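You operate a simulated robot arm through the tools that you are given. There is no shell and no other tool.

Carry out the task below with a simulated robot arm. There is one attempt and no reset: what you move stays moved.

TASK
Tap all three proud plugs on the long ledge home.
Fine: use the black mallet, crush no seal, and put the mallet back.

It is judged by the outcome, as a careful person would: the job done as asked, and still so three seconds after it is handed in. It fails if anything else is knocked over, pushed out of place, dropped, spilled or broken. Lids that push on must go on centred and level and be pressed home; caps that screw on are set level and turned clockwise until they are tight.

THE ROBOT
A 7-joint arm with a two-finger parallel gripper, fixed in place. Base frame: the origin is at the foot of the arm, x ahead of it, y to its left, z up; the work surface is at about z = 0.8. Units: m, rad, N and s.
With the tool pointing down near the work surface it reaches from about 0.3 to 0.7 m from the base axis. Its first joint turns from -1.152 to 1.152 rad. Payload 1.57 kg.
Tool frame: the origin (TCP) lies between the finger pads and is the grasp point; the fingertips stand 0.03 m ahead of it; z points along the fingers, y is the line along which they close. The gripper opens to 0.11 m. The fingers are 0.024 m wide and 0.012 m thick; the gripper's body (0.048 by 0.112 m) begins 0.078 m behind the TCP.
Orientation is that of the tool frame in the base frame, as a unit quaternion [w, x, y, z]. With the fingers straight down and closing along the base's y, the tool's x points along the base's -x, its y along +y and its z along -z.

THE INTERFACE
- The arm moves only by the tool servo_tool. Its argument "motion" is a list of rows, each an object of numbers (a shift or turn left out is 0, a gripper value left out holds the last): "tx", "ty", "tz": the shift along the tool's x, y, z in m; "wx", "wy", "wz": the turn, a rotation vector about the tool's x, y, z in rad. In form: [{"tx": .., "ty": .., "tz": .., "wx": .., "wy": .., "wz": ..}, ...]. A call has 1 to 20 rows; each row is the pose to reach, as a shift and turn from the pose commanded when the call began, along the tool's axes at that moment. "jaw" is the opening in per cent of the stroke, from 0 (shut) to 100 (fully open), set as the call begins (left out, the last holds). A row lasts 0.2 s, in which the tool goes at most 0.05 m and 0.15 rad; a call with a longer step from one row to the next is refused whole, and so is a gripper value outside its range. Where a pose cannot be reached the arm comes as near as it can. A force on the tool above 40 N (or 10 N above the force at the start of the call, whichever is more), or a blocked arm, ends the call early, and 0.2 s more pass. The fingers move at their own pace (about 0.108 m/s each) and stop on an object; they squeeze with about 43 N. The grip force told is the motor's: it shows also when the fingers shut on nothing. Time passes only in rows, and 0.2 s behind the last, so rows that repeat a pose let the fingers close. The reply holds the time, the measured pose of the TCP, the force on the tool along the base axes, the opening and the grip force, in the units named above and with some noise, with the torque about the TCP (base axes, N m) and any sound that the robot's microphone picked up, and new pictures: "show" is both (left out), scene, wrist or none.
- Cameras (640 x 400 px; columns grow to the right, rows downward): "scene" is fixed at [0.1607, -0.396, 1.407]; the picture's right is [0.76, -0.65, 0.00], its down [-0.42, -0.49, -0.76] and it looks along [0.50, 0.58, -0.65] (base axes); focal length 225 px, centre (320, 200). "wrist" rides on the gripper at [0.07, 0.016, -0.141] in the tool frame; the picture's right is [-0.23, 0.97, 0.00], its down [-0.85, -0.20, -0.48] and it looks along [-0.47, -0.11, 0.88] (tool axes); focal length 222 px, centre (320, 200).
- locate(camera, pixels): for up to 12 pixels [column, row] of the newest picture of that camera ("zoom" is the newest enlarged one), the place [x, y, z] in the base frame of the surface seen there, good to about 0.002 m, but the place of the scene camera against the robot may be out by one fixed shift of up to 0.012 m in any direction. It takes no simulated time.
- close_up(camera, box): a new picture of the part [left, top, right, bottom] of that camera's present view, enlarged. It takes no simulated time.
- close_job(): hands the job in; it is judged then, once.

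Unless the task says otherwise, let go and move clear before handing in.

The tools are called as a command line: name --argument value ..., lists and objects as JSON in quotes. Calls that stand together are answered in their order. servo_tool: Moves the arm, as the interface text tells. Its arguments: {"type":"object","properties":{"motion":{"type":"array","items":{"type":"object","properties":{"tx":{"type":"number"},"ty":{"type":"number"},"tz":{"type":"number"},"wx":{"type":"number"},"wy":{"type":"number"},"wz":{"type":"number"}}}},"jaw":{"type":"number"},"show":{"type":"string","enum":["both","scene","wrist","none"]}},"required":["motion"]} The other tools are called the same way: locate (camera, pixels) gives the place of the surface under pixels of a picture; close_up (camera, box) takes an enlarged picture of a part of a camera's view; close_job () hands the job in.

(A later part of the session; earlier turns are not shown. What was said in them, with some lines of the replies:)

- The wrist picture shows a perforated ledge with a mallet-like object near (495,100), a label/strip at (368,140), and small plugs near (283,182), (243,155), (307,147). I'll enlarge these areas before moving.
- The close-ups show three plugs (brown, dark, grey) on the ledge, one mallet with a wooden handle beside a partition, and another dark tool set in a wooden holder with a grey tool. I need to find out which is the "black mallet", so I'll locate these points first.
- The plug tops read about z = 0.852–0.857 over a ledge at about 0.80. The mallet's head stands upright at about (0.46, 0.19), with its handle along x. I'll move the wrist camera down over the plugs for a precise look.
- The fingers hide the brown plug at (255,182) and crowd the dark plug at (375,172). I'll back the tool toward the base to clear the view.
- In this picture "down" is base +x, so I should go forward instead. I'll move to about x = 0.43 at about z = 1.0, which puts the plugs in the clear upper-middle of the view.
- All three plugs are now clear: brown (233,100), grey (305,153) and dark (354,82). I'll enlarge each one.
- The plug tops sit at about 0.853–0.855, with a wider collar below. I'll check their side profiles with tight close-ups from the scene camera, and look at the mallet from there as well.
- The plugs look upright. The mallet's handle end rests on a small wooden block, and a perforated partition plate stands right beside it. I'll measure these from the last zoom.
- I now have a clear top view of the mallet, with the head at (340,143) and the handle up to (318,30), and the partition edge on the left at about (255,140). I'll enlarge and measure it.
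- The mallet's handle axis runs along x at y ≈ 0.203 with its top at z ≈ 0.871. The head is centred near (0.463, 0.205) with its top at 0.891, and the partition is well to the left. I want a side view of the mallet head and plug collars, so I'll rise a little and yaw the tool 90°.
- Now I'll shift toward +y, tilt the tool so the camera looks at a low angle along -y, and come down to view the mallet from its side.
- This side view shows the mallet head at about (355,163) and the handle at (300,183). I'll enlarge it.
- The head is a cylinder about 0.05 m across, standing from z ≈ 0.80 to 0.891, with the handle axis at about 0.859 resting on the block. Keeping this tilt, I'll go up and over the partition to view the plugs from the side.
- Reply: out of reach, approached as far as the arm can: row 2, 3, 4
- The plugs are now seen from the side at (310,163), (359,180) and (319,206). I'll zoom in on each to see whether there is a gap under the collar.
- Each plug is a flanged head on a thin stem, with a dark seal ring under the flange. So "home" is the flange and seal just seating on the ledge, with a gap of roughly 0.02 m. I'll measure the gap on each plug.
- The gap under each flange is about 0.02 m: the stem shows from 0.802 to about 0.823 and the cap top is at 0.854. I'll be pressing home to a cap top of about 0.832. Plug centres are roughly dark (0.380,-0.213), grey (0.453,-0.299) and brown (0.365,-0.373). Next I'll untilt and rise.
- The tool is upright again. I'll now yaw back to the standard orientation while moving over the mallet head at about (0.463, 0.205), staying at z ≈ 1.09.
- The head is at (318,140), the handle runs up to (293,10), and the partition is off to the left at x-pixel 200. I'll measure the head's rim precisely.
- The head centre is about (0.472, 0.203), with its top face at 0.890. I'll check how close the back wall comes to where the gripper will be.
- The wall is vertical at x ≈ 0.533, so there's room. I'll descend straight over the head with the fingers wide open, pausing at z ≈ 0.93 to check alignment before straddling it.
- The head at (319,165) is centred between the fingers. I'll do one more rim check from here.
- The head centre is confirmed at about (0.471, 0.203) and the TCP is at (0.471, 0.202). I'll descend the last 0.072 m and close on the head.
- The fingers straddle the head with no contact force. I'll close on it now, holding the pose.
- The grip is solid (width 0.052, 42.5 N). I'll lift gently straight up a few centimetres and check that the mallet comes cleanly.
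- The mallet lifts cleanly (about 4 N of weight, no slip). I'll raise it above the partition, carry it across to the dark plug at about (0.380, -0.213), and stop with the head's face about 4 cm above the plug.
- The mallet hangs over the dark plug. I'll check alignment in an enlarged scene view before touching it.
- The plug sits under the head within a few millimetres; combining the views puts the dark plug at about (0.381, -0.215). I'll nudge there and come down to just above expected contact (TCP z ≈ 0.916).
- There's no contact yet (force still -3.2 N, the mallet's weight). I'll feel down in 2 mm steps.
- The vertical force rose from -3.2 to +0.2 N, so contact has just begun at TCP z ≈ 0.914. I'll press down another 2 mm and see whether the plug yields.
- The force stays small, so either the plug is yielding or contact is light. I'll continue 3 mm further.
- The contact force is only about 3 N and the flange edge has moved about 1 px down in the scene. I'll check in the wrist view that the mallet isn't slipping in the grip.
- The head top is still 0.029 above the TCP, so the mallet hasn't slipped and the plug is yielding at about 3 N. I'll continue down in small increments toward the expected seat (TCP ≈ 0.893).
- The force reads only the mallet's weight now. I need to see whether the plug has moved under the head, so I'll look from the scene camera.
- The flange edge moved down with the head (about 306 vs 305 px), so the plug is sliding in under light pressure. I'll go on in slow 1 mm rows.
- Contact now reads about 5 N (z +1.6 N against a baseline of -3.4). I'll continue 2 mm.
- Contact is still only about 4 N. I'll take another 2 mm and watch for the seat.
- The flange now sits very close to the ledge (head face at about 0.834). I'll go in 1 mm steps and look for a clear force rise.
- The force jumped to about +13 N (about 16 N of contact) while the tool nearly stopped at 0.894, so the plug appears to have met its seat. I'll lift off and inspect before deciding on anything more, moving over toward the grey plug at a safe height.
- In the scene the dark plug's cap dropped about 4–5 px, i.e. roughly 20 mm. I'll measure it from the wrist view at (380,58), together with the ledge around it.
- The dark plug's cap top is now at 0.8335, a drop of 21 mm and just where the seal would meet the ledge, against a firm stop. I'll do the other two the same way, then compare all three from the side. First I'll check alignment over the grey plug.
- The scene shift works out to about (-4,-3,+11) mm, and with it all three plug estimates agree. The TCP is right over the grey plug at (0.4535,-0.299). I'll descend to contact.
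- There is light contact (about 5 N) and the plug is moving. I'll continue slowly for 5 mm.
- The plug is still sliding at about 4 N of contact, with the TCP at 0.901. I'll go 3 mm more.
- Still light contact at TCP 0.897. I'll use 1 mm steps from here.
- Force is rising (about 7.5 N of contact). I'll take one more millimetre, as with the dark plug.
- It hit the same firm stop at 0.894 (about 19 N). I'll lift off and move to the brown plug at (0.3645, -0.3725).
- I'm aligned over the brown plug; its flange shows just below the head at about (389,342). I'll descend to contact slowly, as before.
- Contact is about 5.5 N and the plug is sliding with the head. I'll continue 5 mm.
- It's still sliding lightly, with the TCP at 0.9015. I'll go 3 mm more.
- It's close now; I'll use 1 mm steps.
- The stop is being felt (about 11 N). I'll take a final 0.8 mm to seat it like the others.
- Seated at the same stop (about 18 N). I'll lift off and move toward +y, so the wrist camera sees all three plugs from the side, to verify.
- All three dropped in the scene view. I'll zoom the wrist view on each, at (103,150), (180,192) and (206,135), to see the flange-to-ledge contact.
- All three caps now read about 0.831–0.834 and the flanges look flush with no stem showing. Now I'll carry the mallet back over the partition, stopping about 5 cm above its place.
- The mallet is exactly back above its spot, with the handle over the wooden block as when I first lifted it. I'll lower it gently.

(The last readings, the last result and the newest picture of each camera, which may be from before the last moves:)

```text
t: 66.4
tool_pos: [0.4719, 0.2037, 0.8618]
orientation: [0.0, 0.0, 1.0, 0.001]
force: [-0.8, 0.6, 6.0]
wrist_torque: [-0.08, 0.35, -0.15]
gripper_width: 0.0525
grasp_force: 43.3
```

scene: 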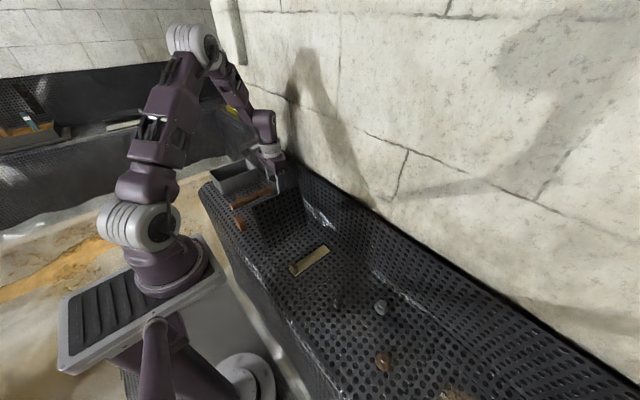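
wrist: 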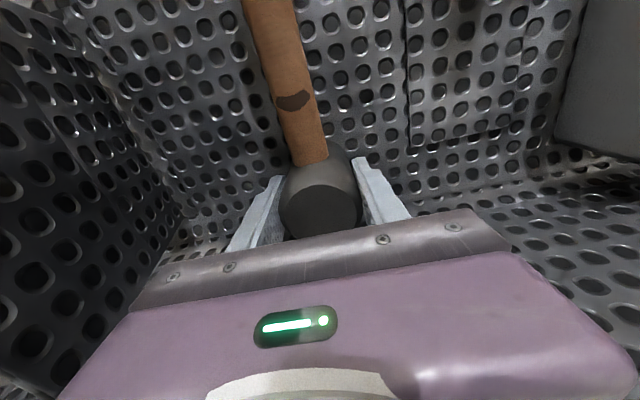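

It's resting on the ledge and block (about 9 N of contact). I'll ease off slightly and open the fingers.

servo_tool --motion '[{"tz": -0.0005}, {"tz": -0.0005}]' --jaw 0 --show "none"

servo_tool --motion '[{}, {}, {}, {}]' --jaw 100 --show "both"

```text
t: 67.0
tool_pos: [0.4709, 0.2023, 0.8627]
orientation: [0.0, 0.0, 1.0, 0.0]
force: [-0.7, 0.1, -3.2]
wrist_torque: [0.03, -0.01, -0.01]
gripper_width: 0.052
grasp_force: 43.1
```

```text
t: 68.0
tool_pos: [0.4719, 0.2031, 0.8626]
orientation: [0.0, 0.0, 1.0, 0.001]
force: [-0.2, -0.1, -0.2]
wrist_torque: [0.02, 0.02, 0.02]
gripper_width: 0.11
grasp_force: 0.1
```

scene: 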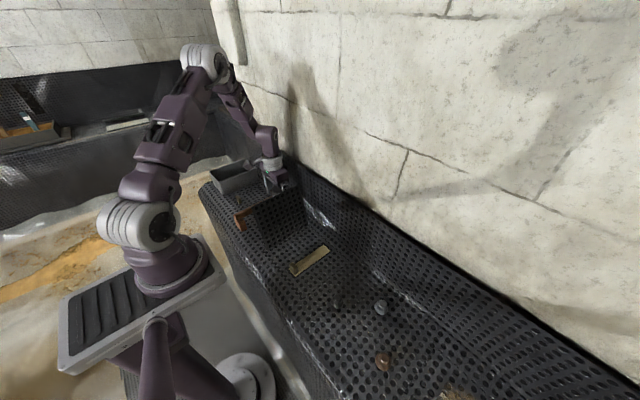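
wrist: 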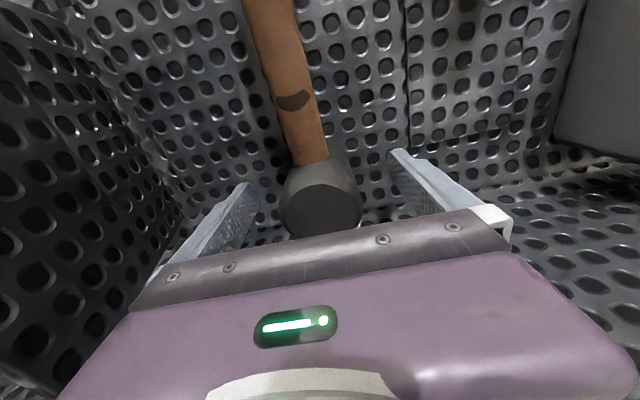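

The mallet stands in its original place and the fingers are fully open. I'll rise straight up and check it from above.

servo_tool --motion '[{"tz": -0.03}, {"tz": -0.07}, {"tz": -0.115}, {"tz": -0.16}, {"tz": -0.2}, {"tz": -0.225}, {"tz": -0.225}]' --jaw 100 --show "both"

close_up --camera "scene" --box '[228, 175, 308, 235]'

locate --camera "wrist" --pixels '[[319, 125], [321, 154], [306, 140], [333, 139], [319, 140], [312, 115], [302, 70], [293, 20]]'

```text
t: 69.6
tool_pos: [0.4726, 0.2039, 1.0899]
orientation: [0.0, -0.001, 1.0, 0.001]
force: [-0.2, -0.3, -0.2]
wrist_torque: [-0.04, 0.02, -0.04]
gripper_width: 0.1103
grasp_force: 0.1
```

scene: 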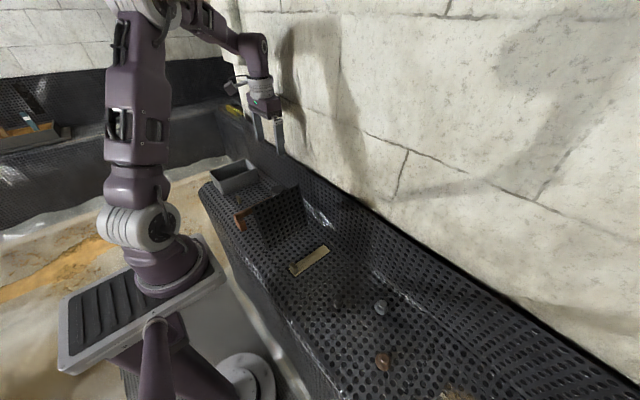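
wrist: 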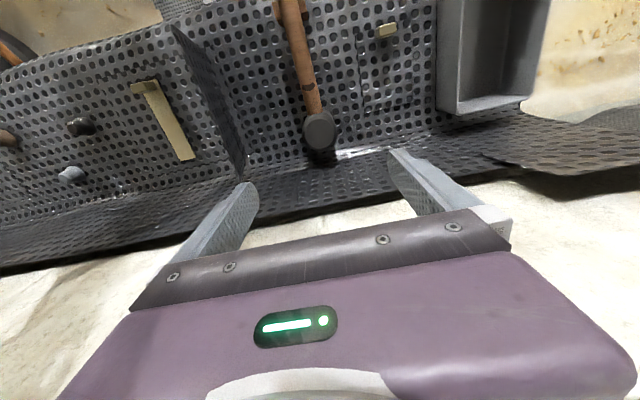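

```text
6.67 times, centred on (268, 205) of scene
```

zoom: 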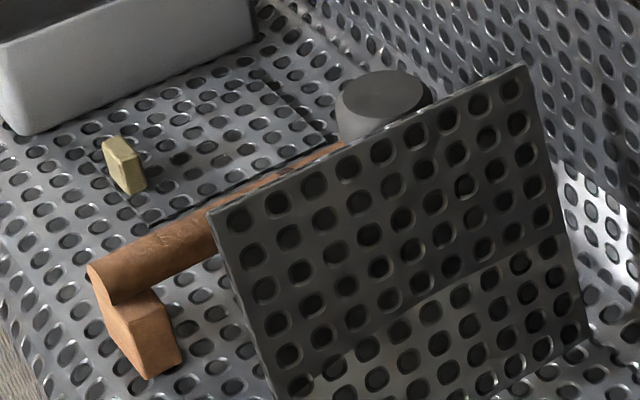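

```text
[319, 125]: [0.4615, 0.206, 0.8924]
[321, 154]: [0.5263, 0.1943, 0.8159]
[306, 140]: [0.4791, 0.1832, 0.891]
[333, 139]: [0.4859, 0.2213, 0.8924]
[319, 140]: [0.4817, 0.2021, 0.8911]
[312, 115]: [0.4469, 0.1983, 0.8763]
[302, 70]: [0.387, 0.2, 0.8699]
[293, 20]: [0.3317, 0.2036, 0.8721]
```

The mallet matches its original pose in the scene close-up. Next I'll re-inspect the plugs from a low side angle with the empty gripper, starting by yawing and moving over the partition.

servo_tool --motion '[{"tx": 0.005, "ty": -0.022, "wz": 0.125}, {"tx": 0.01, "ty": -0.044, "wz": 0.25}, {"tx": 0.016, "ty": -0.066, "wz": 0.375}, {"tx": 0.021, "ty": -0.088, "wz": 0.5}, {"tx": 0.026, "ty": -0.11, "wz": 0.625}, {"tx": 0.031, "ty": -0.132, "wz": 0.75}, {"tx": 0.037, "ty": -0.154, "wz": 0.875}, {"tx": 0.042, "ty": -0.176, "wz": 1.0}, {"tx": 0.047, "ty": -0.198, "wz": 1.125}, {"tx": 0.052, "ty": -0.22, "wz": 1.25}, {"tx": 0.058, "ty": -0.242, "wz": 1.375}, {"tx": 0.063, "ty": -0.264, "wz": 1.5}, {"tx": 0.068, "ty": -0.284, "wz": 1.57}, {"tx": 0.068, "ty": -0.284, "wz": 1.57}]' --jaw 100 --show "none"

servo_tool --motion '[{"tx": -0.007, "tz": 0.025, "wy": -0.125}, {"tx": -0.014, "tz": 0.05, "wy": -0.25}, {"tx": -0.02, "tz": 0.075, "wy": -0.375}, {"tx": -0.027, "tz": 0.1, "wy": -0.5}, {"tx": -0.034, "tz": 0.125, "wy": -0.625}, {"tx": -0.04, "tz": 0.15, "wy": -0.75}, {"tx": -0.04, "tz": 0.17, "wy": -0.75}, {"tx": -0.04, "tz": 0.19, "wy": -0.75}, {"tx": -0.04, "tz": 0.19, "wy": -0.75}]' --jaw 100 --show "both"

```text
t: 72.6
tool_pos: [0.403, -0.0808, 1.0866]
orientation: [-0.001, 0.707, 0.707, 0.001]
force: [0.3, 0.4, -0.2]
wrist_torque: [-0.03, -0.01, 0.01]
gripper_width: 0.1101
grasp_force: 0.0
```

```text
t: 74.6
tool_pos: [0.4023, -0.1202, 0.8963]
orientation: [0.258, 0.658, 0.658, -0.259]
force: [-0.4, 0.8, -0.5]
wrist_torque: [-0.04, -0.03, 0.04]
gripper_width: 0.1101
grasp_force: 0.1
```

scene: 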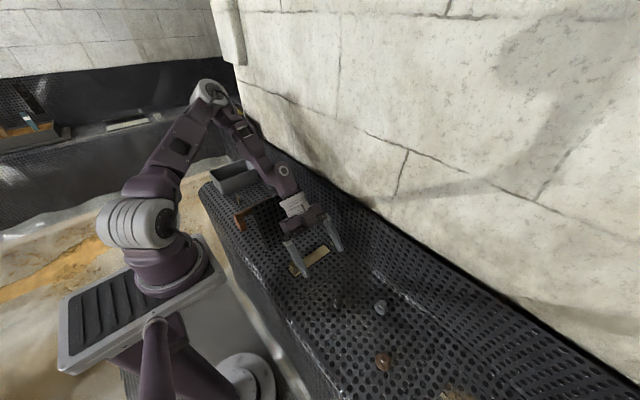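
wrist: 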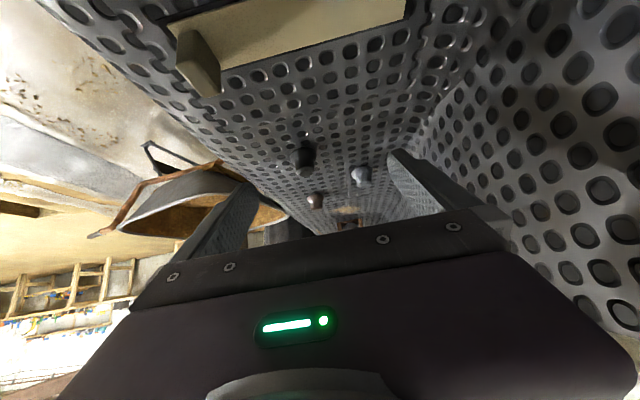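

The low side view now shows the plugs at (303,160), (360,177) and (315,200). I'll zoom on each to check for any gap under the flange.

close_up --camera "wrist" --box '[285, 143, 321, 177]'

close_up --camera "wrist" --box '[344, 162, 376, 190]'

close_up --camera "wrist" --box '[300, 188, 330, 214]'

```text
11.76 times, centred on (303, 160) of wrist
```

zoom: 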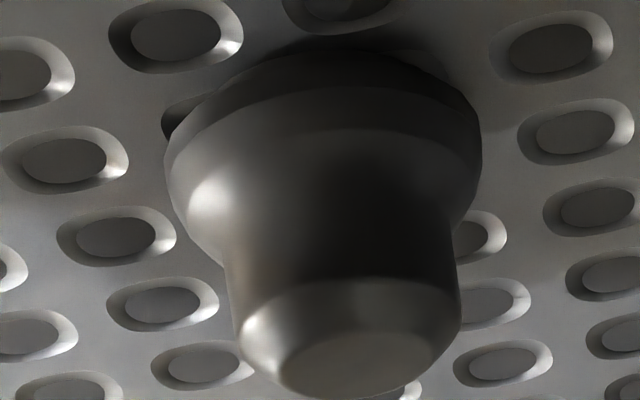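

```text
14.29 times, centred on (360, 176) of wrist
```

zoom: 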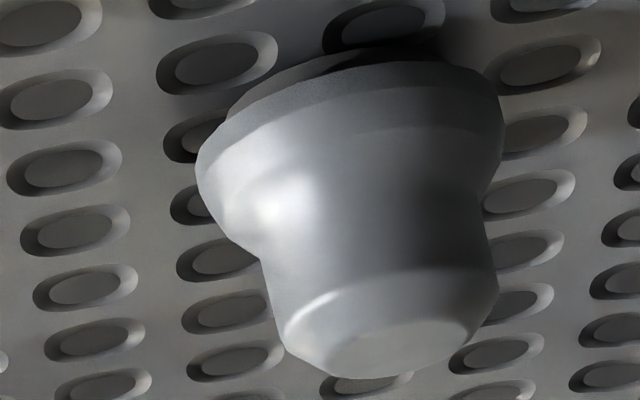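

```text
15.38 times, centred on (315, 201) of wrist
```

zoom: 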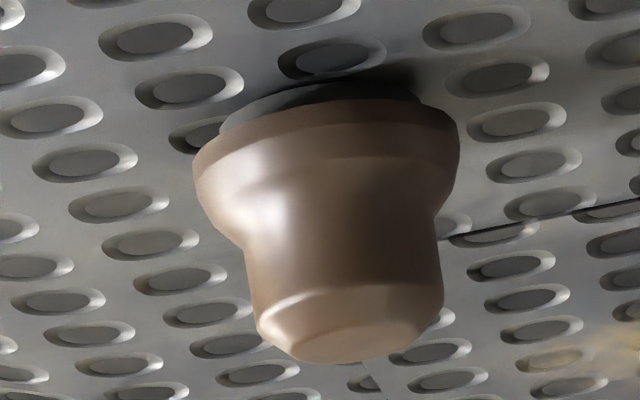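

The seal discs now sit between the flanges and the ledge, with no stem visible. I'll zoom in further to make sure there's no remaining gap below the seals.

close_up --camera "wrist" --box '[307, 189, 323, 199]'

close_up --camera "wrist" --box '[352, 162, 372, 174]'

close_up --camera "wrist" --box '[292, 143, 316, 157]'

locate --camera "wrist" --pixels '[[315, 193.8], [315, 194.3], [315, 195], [315, 196], [361, 167.3], [361, 168], [361, 169], [361, 171], [304, 147.3], [304, 148.3], [304, 150], [304, 152]]'

```text
16.00 times, centred on (315, 194) of wrist
```

zoom: 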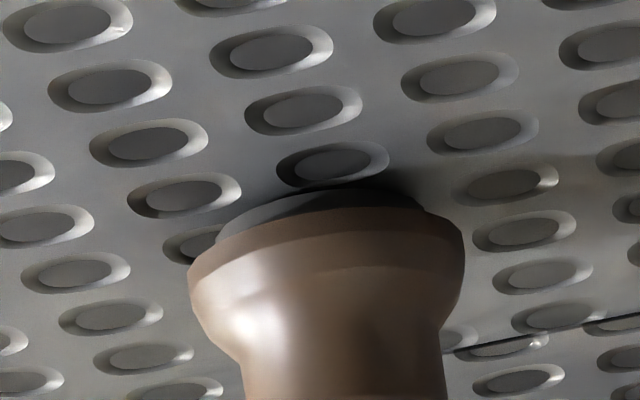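

```text
16.00 times, centred on (362, 168) of wrist
```

zoom: 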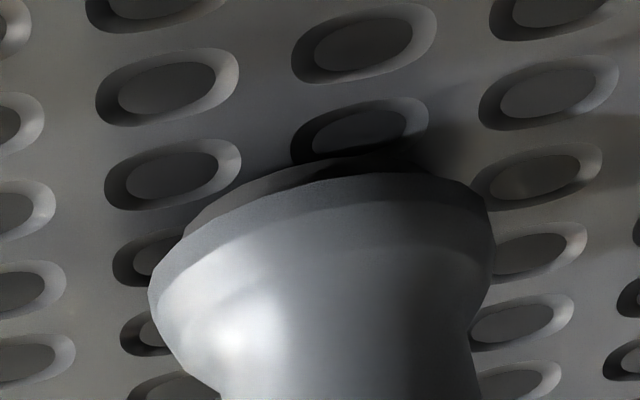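

```text
16.00 times, centred on (304, 150) of wrist
```

zoom: 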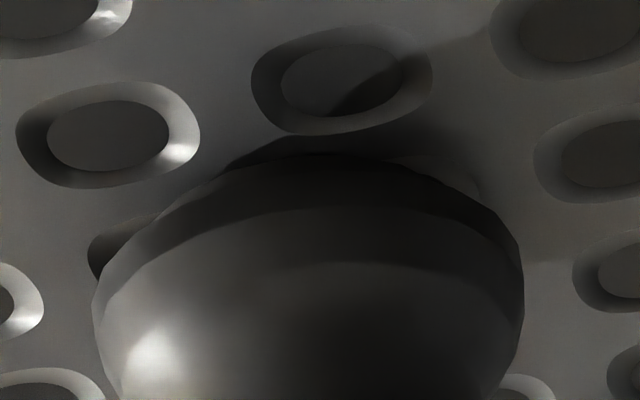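

```text
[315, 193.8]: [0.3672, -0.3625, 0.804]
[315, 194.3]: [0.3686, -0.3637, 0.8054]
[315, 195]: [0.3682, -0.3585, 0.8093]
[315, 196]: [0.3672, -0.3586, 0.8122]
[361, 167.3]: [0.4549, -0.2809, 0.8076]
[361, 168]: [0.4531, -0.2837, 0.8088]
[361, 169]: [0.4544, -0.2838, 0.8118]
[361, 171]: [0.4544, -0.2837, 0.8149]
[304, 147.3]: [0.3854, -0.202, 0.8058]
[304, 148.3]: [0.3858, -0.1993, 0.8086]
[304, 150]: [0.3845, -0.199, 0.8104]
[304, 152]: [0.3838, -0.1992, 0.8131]
```

The seals rest on the ledge intact (about 0.802–0.806) with the flange right above. I'll do one numerical check of the cap heights against the ledge from this view.

locate --camera "wrist" --pixels '[[305, 173], [307, 174], [309, 173], [307, 175.5], [363, 186], [364, 187], [365, 186], [363, 187.5], [317, 210], [318, 210.5], [316, 211], [319, 210]]'

locate --camera "wrist" --pixels '[[325, 155], [325, 165], [280, 160], [340, 165], [340, 175], [385, 165], [330, 185], [300, 190], [300, 195], [335, 200], [332, 195], [345, 195]]'

```text
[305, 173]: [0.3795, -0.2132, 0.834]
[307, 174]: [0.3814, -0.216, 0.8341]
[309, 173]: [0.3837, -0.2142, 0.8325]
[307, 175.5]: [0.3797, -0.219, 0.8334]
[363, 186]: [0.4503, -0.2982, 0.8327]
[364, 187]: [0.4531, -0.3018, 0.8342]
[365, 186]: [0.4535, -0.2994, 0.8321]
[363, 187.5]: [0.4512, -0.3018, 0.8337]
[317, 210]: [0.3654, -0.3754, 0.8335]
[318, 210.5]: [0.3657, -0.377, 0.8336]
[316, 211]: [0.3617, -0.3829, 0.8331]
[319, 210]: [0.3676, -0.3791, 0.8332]
```

```text
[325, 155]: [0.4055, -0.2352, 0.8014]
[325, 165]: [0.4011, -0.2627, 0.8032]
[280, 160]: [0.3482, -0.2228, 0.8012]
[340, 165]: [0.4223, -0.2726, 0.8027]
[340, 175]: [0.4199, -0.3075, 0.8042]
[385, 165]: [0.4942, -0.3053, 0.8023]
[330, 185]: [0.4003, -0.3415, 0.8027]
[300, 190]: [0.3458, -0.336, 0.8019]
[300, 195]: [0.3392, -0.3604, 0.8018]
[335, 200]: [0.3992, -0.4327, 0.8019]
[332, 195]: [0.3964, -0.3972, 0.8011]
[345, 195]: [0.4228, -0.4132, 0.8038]
```

All three caps read the same height (0.833 ± 0.001 above a ledge at 0.802), so each is fully on its stop with its seal intact. I'll withdraw upward, straighten the tool, and take a last look before handing in.

servo_tool --motion '[{"tx": -0.03, "tz": -0.033}, {"tx": -0.062, "tz": -0.067}, {"tx": -0.095, "tz": -0.1}, {"tx": -0.125, "tz": -0.13, "wy": 0.13}, {"tx": -0.145, "tz": -0.15, "wy": 0.26}, {"tx": -0.145, "tz": -0.15, "wy": 0.39}, {"tx": -0.145, "tz": -0.15, "wy": 0.52}, {"tx": -0.145, "tz": -0.15, "wy": 0.65}, {"tx": -0.145, "tz": -0.15, "wy": 0.75}, {"tx": -0.145, "tz": -0.15, "wy": 0.75}]' --jaw 100 --show "both"

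close_up --camera "scene" --box '[190, 140, 450, 400]'

```text
t: 76.8
tool_pos: [0.4039, -0.1252, 1.105]
orientation: [-0.002, 0.706, 0.708, 0.001]
force: [-0.6, -0.3, 0.6]
wrist_torque: [-0.01, 0.0, 0.0]
gripper_width: 0.1102
grasp_force: 0.1
```

scene: 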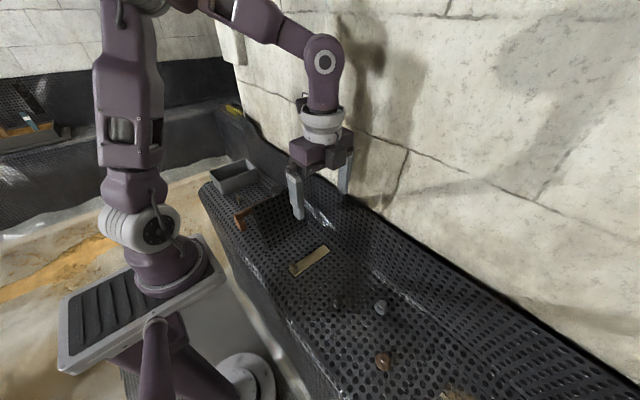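
wrist: 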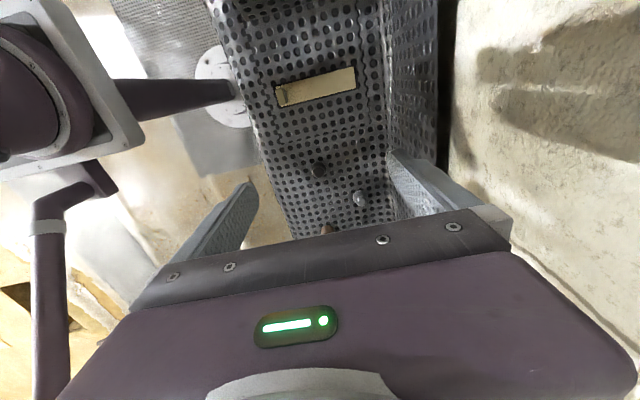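

```text
1.54 times, centred on (320, 270) of scene
```

zoom: 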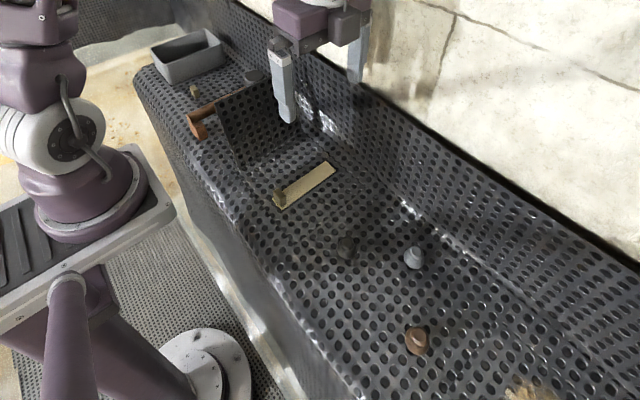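

The three plugs are seated, the mallet is back on its block, the tray, partition, strip and small block look undisturbed, and the empty gripper is clear at z ≈ 1.1. I'm handing the job in.

close_job

```text
The job is handed in.
```

I seated all three plugs with the black mallet, put the mallet back on its wooden block, and handed the job in.

- **Plugs:** The dark, grey and brown plugs each went down about 21 mm to a firm stop. Their tops now all stand at about z = 0.833, on a ledge at about z = 0.802.
- **How they were driven:** I used slow presses of the mallet face rather than sharp blows, and gripped the mallet by its head so it would not twist in the fingers.
- **Seals:** Contact at the stop stayed below about 20 N. Side close-ups show each seal unbroken and resting on the ledge, with no stem showing.
- **Mallet:** It stands where it was, to within what the close-ups can show.
- **Surroundings:** The tray, partition, brass strip and small block look undisturbed. The open gripper is clear of everything.
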